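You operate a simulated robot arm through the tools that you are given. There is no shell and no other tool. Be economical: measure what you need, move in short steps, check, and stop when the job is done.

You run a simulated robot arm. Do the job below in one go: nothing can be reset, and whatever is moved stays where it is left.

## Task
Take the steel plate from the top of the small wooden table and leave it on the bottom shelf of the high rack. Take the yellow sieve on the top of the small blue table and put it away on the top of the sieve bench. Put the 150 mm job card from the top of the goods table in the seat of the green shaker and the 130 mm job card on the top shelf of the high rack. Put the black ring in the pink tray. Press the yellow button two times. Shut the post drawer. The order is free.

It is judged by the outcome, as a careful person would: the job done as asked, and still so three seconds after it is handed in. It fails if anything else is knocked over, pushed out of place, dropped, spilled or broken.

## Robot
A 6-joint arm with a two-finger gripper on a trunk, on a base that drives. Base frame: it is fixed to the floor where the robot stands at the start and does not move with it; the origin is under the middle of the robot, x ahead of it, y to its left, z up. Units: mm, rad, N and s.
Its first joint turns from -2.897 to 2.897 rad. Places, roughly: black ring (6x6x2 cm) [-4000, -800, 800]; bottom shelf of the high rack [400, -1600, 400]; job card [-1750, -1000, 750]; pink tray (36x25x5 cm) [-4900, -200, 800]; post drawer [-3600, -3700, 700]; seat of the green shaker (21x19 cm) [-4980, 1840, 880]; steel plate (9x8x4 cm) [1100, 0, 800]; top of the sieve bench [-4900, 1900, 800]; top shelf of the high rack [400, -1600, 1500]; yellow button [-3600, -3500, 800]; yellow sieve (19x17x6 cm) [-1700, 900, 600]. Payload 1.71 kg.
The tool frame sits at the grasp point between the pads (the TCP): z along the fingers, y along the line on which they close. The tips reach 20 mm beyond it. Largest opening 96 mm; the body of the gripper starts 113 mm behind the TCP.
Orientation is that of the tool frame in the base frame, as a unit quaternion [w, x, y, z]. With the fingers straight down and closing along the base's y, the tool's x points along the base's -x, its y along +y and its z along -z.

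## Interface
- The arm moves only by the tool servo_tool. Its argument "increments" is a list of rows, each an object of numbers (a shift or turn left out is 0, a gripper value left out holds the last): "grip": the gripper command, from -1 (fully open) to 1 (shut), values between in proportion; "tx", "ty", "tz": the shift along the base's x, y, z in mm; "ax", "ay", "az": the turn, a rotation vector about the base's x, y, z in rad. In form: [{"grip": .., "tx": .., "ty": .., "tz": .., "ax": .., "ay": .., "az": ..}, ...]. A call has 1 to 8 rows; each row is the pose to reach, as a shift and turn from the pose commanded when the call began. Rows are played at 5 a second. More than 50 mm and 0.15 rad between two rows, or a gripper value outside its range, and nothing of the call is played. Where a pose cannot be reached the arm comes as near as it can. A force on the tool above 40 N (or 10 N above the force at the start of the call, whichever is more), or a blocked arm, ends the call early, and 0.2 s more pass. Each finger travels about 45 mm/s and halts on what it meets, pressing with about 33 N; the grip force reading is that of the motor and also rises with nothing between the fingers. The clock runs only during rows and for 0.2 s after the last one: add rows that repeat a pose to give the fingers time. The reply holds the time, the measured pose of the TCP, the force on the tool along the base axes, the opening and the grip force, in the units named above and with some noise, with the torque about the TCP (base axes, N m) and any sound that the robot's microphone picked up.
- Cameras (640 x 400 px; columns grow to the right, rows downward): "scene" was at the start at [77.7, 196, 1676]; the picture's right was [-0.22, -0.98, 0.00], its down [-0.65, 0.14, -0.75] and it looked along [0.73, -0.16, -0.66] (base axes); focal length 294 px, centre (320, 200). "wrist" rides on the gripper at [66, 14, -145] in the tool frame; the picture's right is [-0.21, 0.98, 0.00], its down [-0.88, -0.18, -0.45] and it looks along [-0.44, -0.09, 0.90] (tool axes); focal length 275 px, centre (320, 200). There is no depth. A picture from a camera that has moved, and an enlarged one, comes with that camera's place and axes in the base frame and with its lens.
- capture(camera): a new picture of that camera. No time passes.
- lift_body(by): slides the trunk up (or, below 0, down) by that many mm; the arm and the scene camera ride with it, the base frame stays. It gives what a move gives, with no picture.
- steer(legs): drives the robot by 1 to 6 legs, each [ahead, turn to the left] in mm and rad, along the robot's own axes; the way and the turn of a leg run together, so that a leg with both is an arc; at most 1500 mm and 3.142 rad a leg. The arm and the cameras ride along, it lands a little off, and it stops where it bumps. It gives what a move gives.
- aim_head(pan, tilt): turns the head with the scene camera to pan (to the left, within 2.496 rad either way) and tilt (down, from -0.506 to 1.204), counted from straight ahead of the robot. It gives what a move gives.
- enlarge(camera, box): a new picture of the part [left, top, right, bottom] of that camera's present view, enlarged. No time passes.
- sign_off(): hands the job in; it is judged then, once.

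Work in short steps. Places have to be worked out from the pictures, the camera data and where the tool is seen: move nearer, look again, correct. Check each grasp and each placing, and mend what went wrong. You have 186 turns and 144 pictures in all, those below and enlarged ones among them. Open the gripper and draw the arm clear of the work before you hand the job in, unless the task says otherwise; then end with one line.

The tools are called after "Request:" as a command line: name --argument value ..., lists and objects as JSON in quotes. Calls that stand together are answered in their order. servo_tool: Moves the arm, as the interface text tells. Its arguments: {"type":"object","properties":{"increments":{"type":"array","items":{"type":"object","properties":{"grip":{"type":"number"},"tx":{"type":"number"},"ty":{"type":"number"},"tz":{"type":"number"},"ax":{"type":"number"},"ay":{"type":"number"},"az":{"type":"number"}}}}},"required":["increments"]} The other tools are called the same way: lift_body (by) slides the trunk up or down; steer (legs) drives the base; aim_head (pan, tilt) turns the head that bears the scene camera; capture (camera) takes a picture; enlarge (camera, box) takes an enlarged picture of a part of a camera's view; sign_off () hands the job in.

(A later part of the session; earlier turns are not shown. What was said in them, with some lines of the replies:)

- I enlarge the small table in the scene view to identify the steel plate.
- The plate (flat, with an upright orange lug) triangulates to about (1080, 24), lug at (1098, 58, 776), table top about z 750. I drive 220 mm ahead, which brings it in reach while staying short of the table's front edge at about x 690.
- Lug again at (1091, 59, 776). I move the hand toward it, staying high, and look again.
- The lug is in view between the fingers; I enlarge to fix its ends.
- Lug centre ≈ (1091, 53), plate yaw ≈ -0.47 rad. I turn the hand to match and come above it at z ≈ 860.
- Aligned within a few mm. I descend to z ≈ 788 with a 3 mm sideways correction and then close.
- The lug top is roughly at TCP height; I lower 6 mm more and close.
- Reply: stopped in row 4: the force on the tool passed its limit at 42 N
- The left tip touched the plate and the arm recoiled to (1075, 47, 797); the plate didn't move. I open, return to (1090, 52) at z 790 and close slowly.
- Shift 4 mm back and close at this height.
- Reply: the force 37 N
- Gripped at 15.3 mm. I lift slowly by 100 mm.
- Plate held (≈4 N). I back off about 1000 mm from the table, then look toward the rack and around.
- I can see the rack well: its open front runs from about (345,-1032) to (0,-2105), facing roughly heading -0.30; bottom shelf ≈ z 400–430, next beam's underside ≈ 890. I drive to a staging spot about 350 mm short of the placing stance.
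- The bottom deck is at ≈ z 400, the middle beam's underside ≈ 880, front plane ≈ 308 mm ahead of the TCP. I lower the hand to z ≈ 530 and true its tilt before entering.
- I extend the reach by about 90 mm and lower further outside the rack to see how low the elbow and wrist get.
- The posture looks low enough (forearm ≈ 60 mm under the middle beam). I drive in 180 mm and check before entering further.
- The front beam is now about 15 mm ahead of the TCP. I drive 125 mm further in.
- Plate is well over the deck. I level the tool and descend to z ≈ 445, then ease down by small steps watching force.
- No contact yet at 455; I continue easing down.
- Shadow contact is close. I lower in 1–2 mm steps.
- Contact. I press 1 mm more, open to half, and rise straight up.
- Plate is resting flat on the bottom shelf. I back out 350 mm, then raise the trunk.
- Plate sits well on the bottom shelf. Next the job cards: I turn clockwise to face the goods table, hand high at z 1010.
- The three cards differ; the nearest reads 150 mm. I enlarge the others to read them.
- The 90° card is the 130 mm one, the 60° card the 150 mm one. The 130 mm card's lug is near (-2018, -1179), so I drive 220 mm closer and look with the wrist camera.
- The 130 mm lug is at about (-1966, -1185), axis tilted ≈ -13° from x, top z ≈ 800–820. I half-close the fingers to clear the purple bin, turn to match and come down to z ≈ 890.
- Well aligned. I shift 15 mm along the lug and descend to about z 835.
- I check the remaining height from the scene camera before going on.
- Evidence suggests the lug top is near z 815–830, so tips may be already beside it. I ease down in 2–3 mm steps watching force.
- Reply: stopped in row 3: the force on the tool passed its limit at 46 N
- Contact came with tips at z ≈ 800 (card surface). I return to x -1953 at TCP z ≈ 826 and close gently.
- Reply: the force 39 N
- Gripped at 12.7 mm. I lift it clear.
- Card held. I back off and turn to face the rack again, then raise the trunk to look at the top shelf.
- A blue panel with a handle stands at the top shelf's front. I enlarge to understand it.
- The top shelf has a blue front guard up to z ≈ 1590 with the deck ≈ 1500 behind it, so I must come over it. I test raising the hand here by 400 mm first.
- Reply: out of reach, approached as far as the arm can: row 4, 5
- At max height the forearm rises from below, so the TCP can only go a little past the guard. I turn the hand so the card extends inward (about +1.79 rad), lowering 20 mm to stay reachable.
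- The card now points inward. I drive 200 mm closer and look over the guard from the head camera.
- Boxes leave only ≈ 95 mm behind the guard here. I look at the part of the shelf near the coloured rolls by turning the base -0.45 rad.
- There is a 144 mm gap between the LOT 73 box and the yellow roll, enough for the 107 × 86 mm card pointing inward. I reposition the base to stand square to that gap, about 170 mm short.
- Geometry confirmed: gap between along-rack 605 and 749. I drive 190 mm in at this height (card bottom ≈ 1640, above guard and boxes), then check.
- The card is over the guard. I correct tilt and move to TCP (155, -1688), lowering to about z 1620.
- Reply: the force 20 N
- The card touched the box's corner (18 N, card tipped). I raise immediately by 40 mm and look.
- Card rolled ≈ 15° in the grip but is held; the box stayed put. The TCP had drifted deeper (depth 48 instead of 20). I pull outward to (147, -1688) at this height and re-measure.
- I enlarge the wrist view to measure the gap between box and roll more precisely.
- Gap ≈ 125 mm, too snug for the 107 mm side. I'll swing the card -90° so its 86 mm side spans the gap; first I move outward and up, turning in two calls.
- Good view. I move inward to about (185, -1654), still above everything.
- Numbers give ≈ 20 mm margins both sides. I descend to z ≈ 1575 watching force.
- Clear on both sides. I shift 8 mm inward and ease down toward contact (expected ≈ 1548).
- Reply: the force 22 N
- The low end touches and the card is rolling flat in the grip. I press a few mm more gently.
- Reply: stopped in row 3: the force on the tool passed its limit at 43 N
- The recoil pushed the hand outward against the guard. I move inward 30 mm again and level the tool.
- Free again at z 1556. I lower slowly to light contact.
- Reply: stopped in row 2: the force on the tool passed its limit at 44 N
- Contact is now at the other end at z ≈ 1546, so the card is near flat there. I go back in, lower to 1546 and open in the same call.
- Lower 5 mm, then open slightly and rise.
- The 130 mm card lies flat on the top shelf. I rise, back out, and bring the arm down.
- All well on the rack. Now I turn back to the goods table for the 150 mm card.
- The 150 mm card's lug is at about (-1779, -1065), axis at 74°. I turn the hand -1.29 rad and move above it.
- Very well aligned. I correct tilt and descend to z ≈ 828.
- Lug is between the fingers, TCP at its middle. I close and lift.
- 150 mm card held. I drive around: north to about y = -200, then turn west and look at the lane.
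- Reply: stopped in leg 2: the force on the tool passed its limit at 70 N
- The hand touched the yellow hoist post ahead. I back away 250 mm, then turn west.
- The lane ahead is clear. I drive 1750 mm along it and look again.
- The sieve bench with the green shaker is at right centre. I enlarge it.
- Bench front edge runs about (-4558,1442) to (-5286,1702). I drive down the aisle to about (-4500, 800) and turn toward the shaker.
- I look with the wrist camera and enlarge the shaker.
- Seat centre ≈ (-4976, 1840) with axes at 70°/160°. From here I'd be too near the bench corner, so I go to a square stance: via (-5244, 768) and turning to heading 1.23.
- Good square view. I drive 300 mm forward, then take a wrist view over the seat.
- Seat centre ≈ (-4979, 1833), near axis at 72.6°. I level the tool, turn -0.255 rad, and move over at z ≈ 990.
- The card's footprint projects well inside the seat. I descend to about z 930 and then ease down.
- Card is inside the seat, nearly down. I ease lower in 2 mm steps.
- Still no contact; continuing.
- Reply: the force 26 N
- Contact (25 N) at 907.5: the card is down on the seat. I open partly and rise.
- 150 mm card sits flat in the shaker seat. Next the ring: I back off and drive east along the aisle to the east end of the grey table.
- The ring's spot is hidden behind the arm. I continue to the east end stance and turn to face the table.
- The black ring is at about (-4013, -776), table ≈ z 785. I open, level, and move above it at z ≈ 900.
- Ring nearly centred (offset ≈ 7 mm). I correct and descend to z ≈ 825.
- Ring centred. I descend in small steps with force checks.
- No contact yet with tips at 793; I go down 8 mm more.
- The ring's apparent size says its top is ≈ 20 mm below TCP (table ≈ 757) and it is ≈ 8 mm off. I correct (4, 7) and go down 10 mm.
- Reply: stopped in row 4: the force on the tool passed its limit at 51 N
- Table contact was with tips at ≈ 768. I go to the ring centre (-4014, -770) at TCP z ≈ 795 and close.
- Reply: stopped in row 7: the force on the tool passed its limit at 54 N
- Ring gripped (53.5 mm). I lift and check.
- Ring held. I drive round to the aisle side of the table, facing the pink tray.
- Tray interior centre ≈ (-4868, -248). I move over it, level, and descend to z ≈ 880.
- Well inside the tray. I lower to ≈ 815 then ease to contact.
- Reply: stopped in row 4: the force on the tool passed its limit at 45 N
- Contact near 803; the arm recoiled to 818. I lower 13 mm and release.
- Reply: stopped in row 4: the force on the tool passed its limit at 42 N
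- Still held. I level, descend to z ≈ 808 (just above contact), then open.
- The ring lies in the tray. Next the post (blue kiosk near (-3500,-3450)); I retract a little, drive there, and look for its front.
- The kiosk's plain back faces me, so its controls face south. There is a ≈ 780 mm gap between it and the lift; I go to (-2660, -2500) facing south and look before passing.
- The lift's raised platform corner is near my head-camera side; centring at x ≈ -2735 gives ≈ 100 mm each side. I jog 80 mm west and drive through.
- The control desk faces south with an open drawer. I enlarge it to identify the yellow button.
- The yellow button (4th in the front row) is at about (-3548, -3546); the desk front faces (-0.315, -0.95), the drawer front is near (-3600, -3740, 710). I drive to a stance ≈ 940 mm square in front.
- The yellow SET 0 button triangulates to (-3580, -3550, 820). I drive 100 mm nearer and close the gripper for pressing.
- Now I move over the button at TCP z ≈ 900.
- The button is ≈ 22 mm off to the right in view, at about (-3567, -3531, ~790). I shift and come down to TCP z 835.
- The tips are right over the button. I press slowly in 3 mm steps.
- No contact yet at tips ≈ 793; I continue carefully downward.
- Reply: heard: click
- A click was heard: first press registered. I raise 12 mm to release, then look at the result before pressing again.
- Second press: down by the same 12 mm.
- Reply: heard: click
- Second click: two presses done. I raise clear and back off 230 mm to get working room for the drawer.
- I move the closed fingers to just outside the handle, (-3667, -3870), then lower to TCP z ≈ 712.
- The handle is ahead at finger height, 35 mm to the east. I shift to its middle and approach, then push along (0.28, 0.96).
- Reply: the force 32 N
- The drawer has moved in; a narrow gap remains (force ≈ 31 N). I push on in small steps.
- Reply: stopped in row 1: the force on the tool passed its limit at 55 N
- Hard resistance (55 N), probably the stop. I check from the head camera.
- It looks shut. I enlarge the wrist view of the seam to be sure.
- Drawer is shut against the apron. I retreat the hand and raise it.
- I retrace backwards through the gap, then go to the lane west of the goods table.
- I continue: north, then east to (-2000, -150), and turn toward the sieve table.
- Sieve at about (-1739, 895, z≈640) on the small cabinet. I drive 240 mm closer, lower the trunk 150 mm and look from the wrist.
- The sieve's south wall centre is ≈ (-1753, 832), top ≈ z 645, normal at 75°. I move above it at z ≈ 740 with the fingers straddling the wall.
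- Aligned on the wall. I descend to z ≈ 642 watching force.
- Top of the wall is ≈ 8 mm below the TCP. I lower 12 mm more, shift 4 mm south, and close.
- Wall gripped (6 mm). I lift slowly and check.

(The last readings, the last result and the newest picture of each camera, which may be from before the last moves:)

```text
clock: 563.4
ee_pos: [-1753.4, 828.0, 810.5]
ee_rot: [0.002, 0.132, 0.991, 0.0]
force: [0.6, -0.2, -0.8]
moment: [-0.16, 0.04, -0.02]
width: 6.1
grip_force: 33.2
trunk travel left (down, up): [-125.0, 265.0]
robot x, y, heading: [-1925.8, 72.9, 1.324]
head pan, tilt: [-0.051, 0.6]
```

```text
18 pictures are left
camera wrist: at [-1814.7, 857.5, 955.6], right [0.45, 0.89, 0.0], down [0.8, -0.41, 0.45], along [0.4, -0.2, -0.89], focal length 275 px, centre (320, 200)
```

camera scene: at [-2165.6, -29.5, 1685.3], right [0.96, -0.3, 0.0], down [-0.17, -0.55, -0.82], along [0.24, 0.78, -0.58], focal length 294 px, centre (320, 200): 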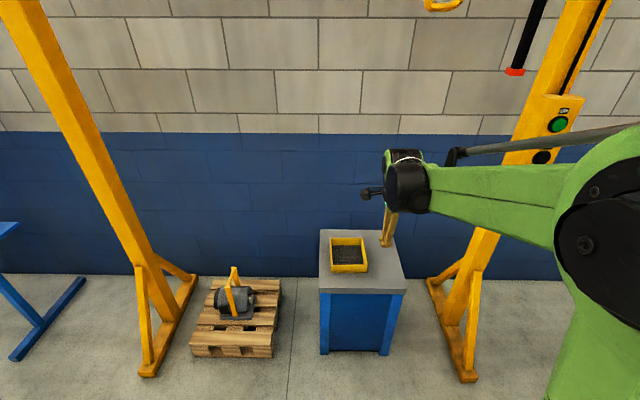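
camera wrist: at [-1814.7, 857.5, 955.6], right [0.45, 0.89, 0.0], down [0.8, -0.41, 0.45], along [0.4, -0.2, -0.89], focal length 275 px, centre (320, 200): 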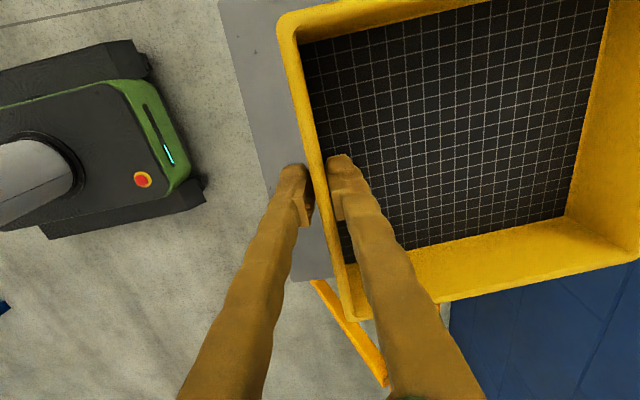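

Sieve held level. I back away, raise trunk and arm for travel.

Request:
steer --legs '[[-300, 0]]'

Request:
lift_body --by 150

Request:
servo_tool --increments '[{"tz": 30, "grip": 1}, {"tz": 60}, {"tz": 90}, {"tz": 115}]'

Request:
capture --camera "wrist"

```text
clock: 566.0
ee_pos: [-1828.7, 538.2, 810.4]
ee_rot: [0.003, 0.129, 0.992, 0.0]
force: [-0.1, 0.8, -1.5]
moment: [-0.12, 0.02, -0.02]
width: 6.1
grip_force: 33.2
trunk travel left (down, up): [-125.0, 265.0]
robot x, y, heading: [-1999.2, -217.4, 1.325]
head pan, tilt: [-0.051, 0.6]
```

```text
clock: 567.7
ee_pos: [-1833.0, 527.3, 970.8]
ee_rot: [0.004, 0.129, 0.992, 0.007]
force: [0.6, 0.3, -2.4]
moment: [-0.1, 0.06, 0.01]
width: 5.9
grip_force: 32.5
trunk travel left (down, up): [-275.0, 115.0]
robot x, y, heading: [-1997.1, -216.0, 1.326]
head pan, tilt: [-0.051, 0.6]
```

```text
clock: 568.7
ee_pos: [-1831.6, 528.4, 1086.5]
ee_rot: [0.004, 0.13, 0.991, 0.007]
force: [-0.8, -0.4, -1.7]
moment: [-0.15, 0.07, 0.01]
width: 6.1
grip_force: 33.0
trunk travel left (down, up): [-275.0, 115.0]
robot x, y, heading: [-1996.9, -215.1, 1.32]
head pan, tilt: [-0.051, 0.6]
```

```text
17 pictures are left
camera wrist: at [-1893.8, 554.9, 1231.9], right [0.45, 0.89, 0.02], down [0.8, -0.41, 0.45], along [0.4, -0.19, -0.9], focal length 275 px, centre (320, 200)
```

wrist: 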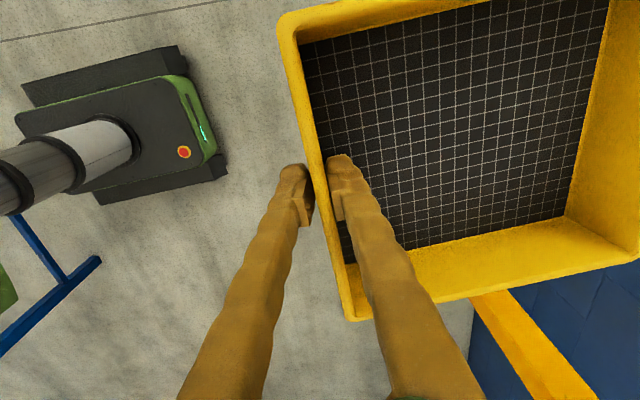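

Secure. I drive west along the aisle to the staging point in front of the sieve bench.

Request:
steer --legs '[[0, 1.48], [1500, 0], [1051, 0], [0, 0.331], [686, 0], [0, -1.905]]'

Request:
aim_head --pan -0.15 --tilt 0.6

Request:
capture --camera "scene"

```text
clock: 604.4
ee_pos: [-4808.1, 1425.4, 1085.8]
ee_rot: [0.004, 0.188, 0.982, 0.007]
force: [-0.2, -0.2, -1.2]
moment: [-0.14, 0.05, 0.01]
width: 6.1
grip_force: 32.7
trunk travel left (down, up): [-275.0, 115.0]
robot x, y, heading: [-5068.0, 708.9, 1.204]
head pan, tilt: [-0.051, 0.6]
```

```text
clock: 605.1
ee_pos: [-4814.1, 1410.4, 1096.7]
ee_rot: [0.006, 0.189, 0.982, 0.013]
force: [0.4, 0.8, -1.7]
moment: [-0.2, 0.05, -0.03]
width: 6.2
grip_force: 32.8
trunk travel left (down, up): [-275.0, 115.0]
robot x, y, heading: [-5067.2, 710.0, 1.208]
head pan, tilt: [-0.15, 0.6]
```

```text
16 pictures are left
camera scene: at [-5224.2, 857.3, 1685.3], right [0.87, -0.49, 0.0], down [-0.28, -0.5, -0.82], along [0.4, 0.71, -0.58], focal length 294 px, centre (320, 200)
```

scene: 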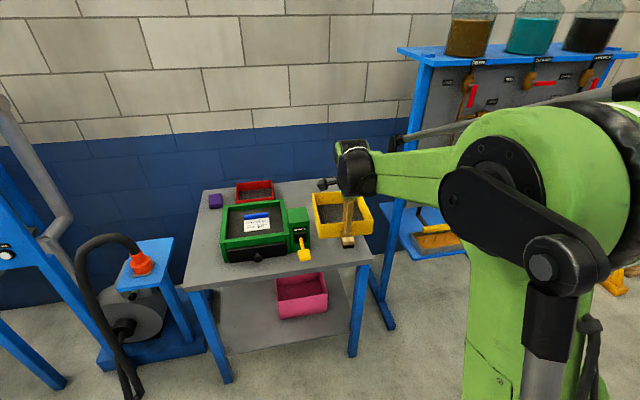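

The bench layout is clear: free area at right-back. I drive 420 mm forward with the sieve high, then look down.

Request:
steer --legs '[[420, 0]]'

Request:
capture --camera "wrist"

Request:
capture --camera "scene"

```text
clock: 608.4
ee_pos: [-4662.5, 1798.3, 1097.2]
ee_rot: [0.004, 0.19, 0.982, 0.014]
force: [0.2, 0.1, -2.0]
moment: [-0.14, 0.07, 0.03]
width: 6.2
grip_force: 33.6
trunk travel left (down, up): [-275.0, 115.0]
robot x, y, heading: [-4919.7, 1094.5, 1.198]
head pan, tilt: [-0.15, 0.6]
```

```text
15 pictures are left
camera wrist: at [-4720.8, 1832.5, 1242.5], right [0.56, 0.83, 0.03], down [0.74, -0.51, 0.44], along [0.38, -0.22, -0.9], focal length 275 px, centre (320, 200)
```

wrist: 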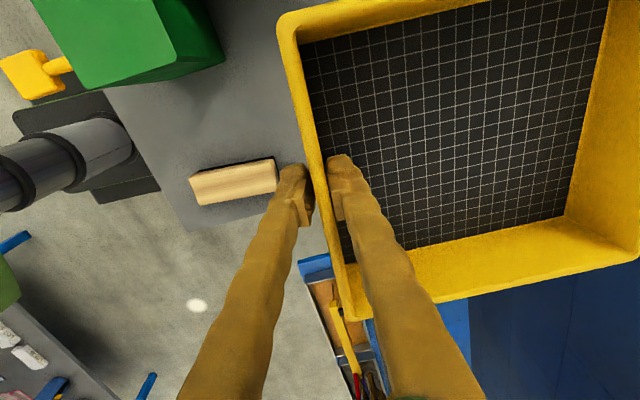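

```text
14 pictures are left
camera scene: at [-5074.3, 1247.6, 1685.3], right [0.87, -0.5, 0.0], down [-0.28, -0.5, -0.82], along [0.41, 0.71, -0.58], focal length 294 px, centre (320, 200)
```

scene: 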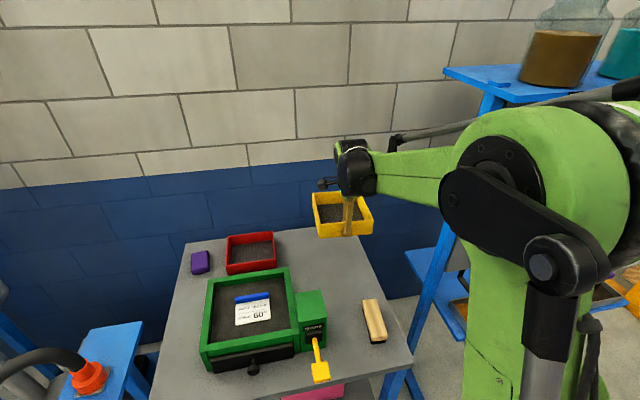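

The free spot centre ≈ (-4655, 1945). I shift the TCP to (-4689, 1859), level, and descend to z ≈ 905.

Request:
servo_tool --increments '[{"tx": -9, "ty": 20, "tz": 0, "ax": -0.013, "ay": 0.007}, {"tx": -18, "ty": 40, "tz": -10, "ax": -0.026, "ay": 0.013}, {"tx": -27, "ty": 61, "tz": -30, "ax": -0.026, "ay": 0.013}, {"tx": -27, "ty": 61, "tz": -65, "ax": -0.026, "ay": 0.013}, {"tx": -27, "ty": 61, "tz": -105, "ax": -0.026, "ay": 0.013}, {"tx": -27, "ty": 61, "tz": -150, "ax": -0.026, "ay": 0.013}, {"tx": -27, "ty": 61, "tz": -190, "ax": -0.026, "ay": 0.013}, {"tx": -27, "ty": 61, "tz": -190, "ax": -0.026, "ay": 0.013}]'

Request:
capture --camera "scene"

```text
clock: 610.2
ee_pos: [-4694.8, 1845.5, 916.5]
ee_rot: [0.002, 0.189, 0.982, 0.007]
force: [0.3, 0.7, -1.6]
moment: [-0.18, 0.06, -0.01]
width: 6.0
grip_force: 33.5
trunk travel left (down, up): [-275.0, 115.0]
robot x, y, heading: [-4916.2, 1096.1, 1.202]
head pan, tilt: [-0.15, 0.6]
```

```text
13 pictures are left
camera scene: at [-5074.2, 1248.2, 1685.3], right [0.87, -0.5, 0.0], down [-0.28, -0.5, -0.82], along [0.41, 0.71, -0.58], focal length 294 px, centre (320, 200)
```

scene: 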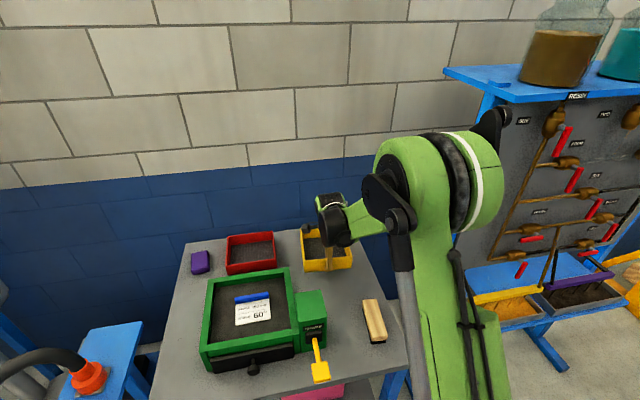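

Positioned well beside the red sieve. I descend to z ≈ 858.

Request:
servo_tool --increments '[{"ty": 5, "tz": -20, "ax": -0.01}, {"ty": 8, "tz": -40, "ax": -0.013}, {"ty": 8, "tz": -52, "ax": -0.013}, {"ty": 8, "tz": -58, "ax": -0.013}]'

Request:
capture --camera "wrist"

```text
clock: 611.2
ee_pos: [-4694.1, 1851.7, 860.3]
ee_rot: [0.003, 0.19, 0.982, 0.001]
force: [-0.1, 0.9, -1.8]
moment: [-0.13, 0.04, 0.01]
width: 6.1
grip_force: 32.9
trunk travel left (down, up): [-275.0, 115.0]
robot x, y, heading: [-4918.1, 1098.2, 1.2]
head pan, tilt: [-0.15, 0.6]
```

```text
12 pictures are left
camera wrist: at [-4752.6, 1889.4, 1004.4], right [0.56, 0.83, 0.01], down [0.74, -0.5, 0.45], along [0.38, -0.25, -0.89], focal length 275 px, centre (320, 200)
```

wrist: 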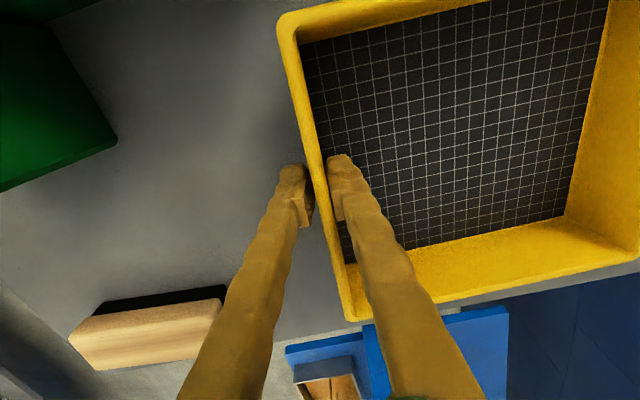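

Margins are fine on all sides. I ease down to contact.

Request:
servo_tool --increments '[{"tz": -3}, {"tz": -6}, {"tz": -9}]'

Request:
servo_tool --increments '[{"tz": -2}, {"tz": -4}, {"tz": -6}]'

```text
clock: 612.0
ee_pos: [-4695.1, 1852.8, 851.2]
ee_rot: [0.004, 0.19, 0.982, 0.001]
force: [0.6, -0.2, -1.5]
moment: [-0.13, 0.06, 0.0]
width: 6.1
grip_force: 33.2
trunk travel left (down, up): [-275.0, 115.0]
robot x, y, heading: [-4918.3, 1097.3, 1.198]
head pan, tilt: [-0.15, 0.6]
```

```text
clock: 612.8
ee_pos: [-4694.3, 1854.3, 844.1]
ee_rot: [0.004, 0.189, 0.982, 0.001]
force: [-0.3, 0.6, -1.9]
moment: [-0.02, 0.06, -0.04]
width: 6.0
grip_force: 32.7
trunk travel left (down, up): [-275.0, 115.0]
robot x, y, heading: [-4916.8, 1096.6, 1.202]
head pan, tilt: [-0.15, 0.6]
```

The moment dropped: the far side is starting to touch. I lower a little more.

Request:
servo_tool --increments '[{"tz": -1.5}, {"tz": -3}]'

```text
clock: 613.4
ee_pos: [-4694.7, 1854.1, 841.6]
ee_rot: [0.004, 0.19, 0.982, 0.001]
force: [-0.1, 0.6, -0.7]
moment: [0.0, 0.06, -0.01]
width: 6.1
grip_force: 33.1
trunk travel left (down, up): [-275.0, 115.0]
robot x, y, heading: [-4918.4, 1095.6, 1.205]
head pan, tilt: [-0.15, 0.6]
```

Request:
servo_tool --increments '[{"tz": -1.5}, {"tz": -3}, {"tz": -4}]'

```text
clock: 614.2
ee_pos: [-4696.1, 1853.6, 837.1]
ee_rot: [0.003, 0.191, 0.982, 0.001]
force: [-0.4, 0.1, 0.4]
moment: [0.01, 0.07, 0.02]
width: 6.0
grip_force: 32.9
trunk travel left (down, up): [-275.0, 115.0]
robot x, y, heading: [-4919.0, 1098.0, 1.204]
head pan, tilt: [-0.15, 0.6]
```

Weight is nearly off the gripper. A few more mm until a clear upward force.

Request:
servo_tool --increments '[{"tz": -1.5}, {"tz": -3}, {"tz": -4.5}]'

```text
clock: 615.0
ee_pos: [-4695.3, 1854.0, 832.4]
ee_rot: [0.004, 0.191, 0.982, 0.001]
force: [0.0, 0.3, -1.0]
moment: [0.02, 0.07, 0.07]
width: 6.0
grip_force: 33.0
trunk travel left (down, up): [-275.0, 115.0]
robot x, y, heading: [-4920.3, 1096.8, 1.204]
head pan, tilt: [-0.15, 0.6]
```

I check with the wrist camera whether the sieve is level and how far it is from the bench.

Request:
capture --camera "wrist"

```text
11 pictures are left
camera wrist: at [-4752.6, 1889.6, 978.0], right [0.56, 0.83, 0.01], down [0.74, -0.5, 0.45], along [0.38, -0.25, -0.89], focal length 275 px, centre (320, 200)
```

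wrist: 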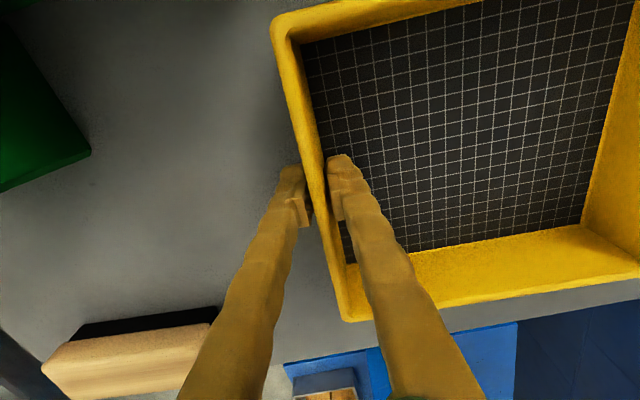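

The sieve now looks flat relative to the hand as when first gripped, so it is about flush. I lower 2–3 mm to feel firm contact.

Request:
servo_tool --increments '[{"tz": -1}, {"tz": -2}, {"tz": -3}]'

```text
clock: 615.8
ee_pos: [-4696.2, 1854.6, 832.6]
ee_rot: [0.004, 0.191, 0.982, 0.002]
force: [3.2, 5.1, 16.5]
moment: [0.12, 0.03, 0.0]
width: 6.1
grip_force: 33.0
trunk travel left (down, up): [-275.0, 115.0]
robot x, y, heading: [-4916.7, 1101.2, 1.201]
head pan, tilt: [-0.15, 0.6]
```

Firm contact (16 N). I release with a moderate opening and rise.

Request:
servo_tool --increments '[{"tz": 1, "grip": 1}, {"tz": 1.5, "grip": 0.5}, {"tz": 1.5, "grip": 0.2}, {"tz": 1.5, "grip": 0.2}, {"tz": 20}, {"tz": 60}, {"tz": 105}, {"tz": 150}]'

Request:
servo_tool --increments '[{"tz": 40, "grip": -1}, {"tz": 80}]'

Request:
capture --camera "wrist"

```text
clock: 617.6
ee_pos: [-4695.4, 1854.2, 981.7]
ee_rot: [0.004, 0.19, 0.982, 0.001]
force: [0.3, -0.3, -0.1]
moment: [-0.05, -0.01, 0.01]
width: 38.1
grip_force: 0.1
trunk travel left (down, up): [-275.0, 115.0]
robot x, y, heading: [-4916.5, 1102.7, 1.202]
head pan, tilt: [-0.15, 0.6]
```

```text
clock: 618.2
ee_pos: [-4695.5, 1853.7, 1060.5]
ee_rot: [0.003, 0.19, 0.982, 0.002]
force: [-0.1, -0.1, 0.1]
moment: [0.0, 0.03, 0.02]
width: 90.9
grip_force: 0.2
trunk travel left (down, up): [-275.0, 115.0]
robot x, y, heading: [-4918.1, 1095.6, 1.204]
head pan, tilt: [-0.15, 0.6]
```

```text
10 pictures are left
camera wrist: at [-4752.2, 1890.1, 1205.6], right [0.56, 0.83, 0.01], down [0.74, -0.5, 0.45], along [0.38, -0.25, -0.89], focal length 275 px, centre (320, 200)
```

wrist: 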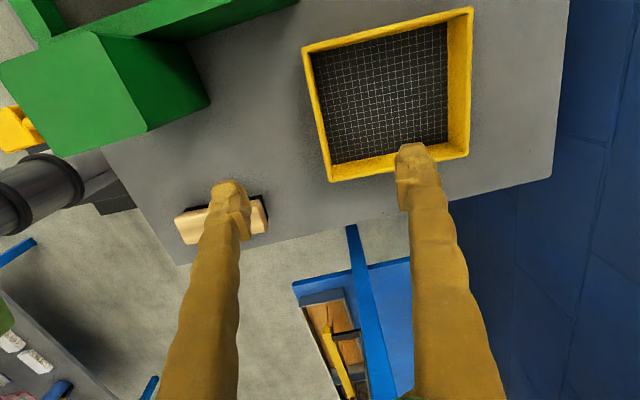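

The yellow sieve sits flat on the bench, clear of everything. I back the robot away and take a final look.

Request:
steer --legs '[[-400, 0]]'

Request:
capture --camera "scene"

```text
clock: 621.5
ee_pos: [-4839.6, 1482.1, 1059.8]
ee_rot: [0.005, 0.188, 0.982, 0.0]
force: [-0.9, -0.1, -0.6]
moment: [0.0, 0.02, -0.01]
width: 95.9
grip_force: 0.0
trunk travel left (down, up): [-275.0, 115.0]
robot x, y, heading: [-5065.3, 725.2, 1.202]
head pan, tilt: [-0.15, 0.6]
```

```text
9 pictures are left
camera scene: at [-5218.2, 874.3, 1685.3], right [0.87, -0.49, 0.0], down [-0.28, -0.5, -0.82], along [0.41, 0.71, -0.58], focal length 294 px, centre (320, 200)
```

scene: 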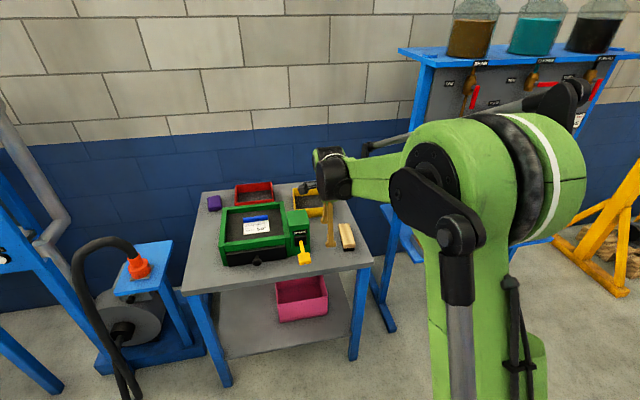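

The card is in the shaker seat and the sieve on the bench. The other items were checked when placed, the gripper is open and the arm is clear, so I hand in.

Request:
sign_off

```text
The job is handed in.
```

All seven parts are done and handed in: the plate, both cards, the sieve and the ring are placed, the yellow button clicked twice and the drawer is pushed to its stop; the hand did bump the yellow hoist post (70 N) and the card briefly touched a box on the top shelf, with nothing seen to move.
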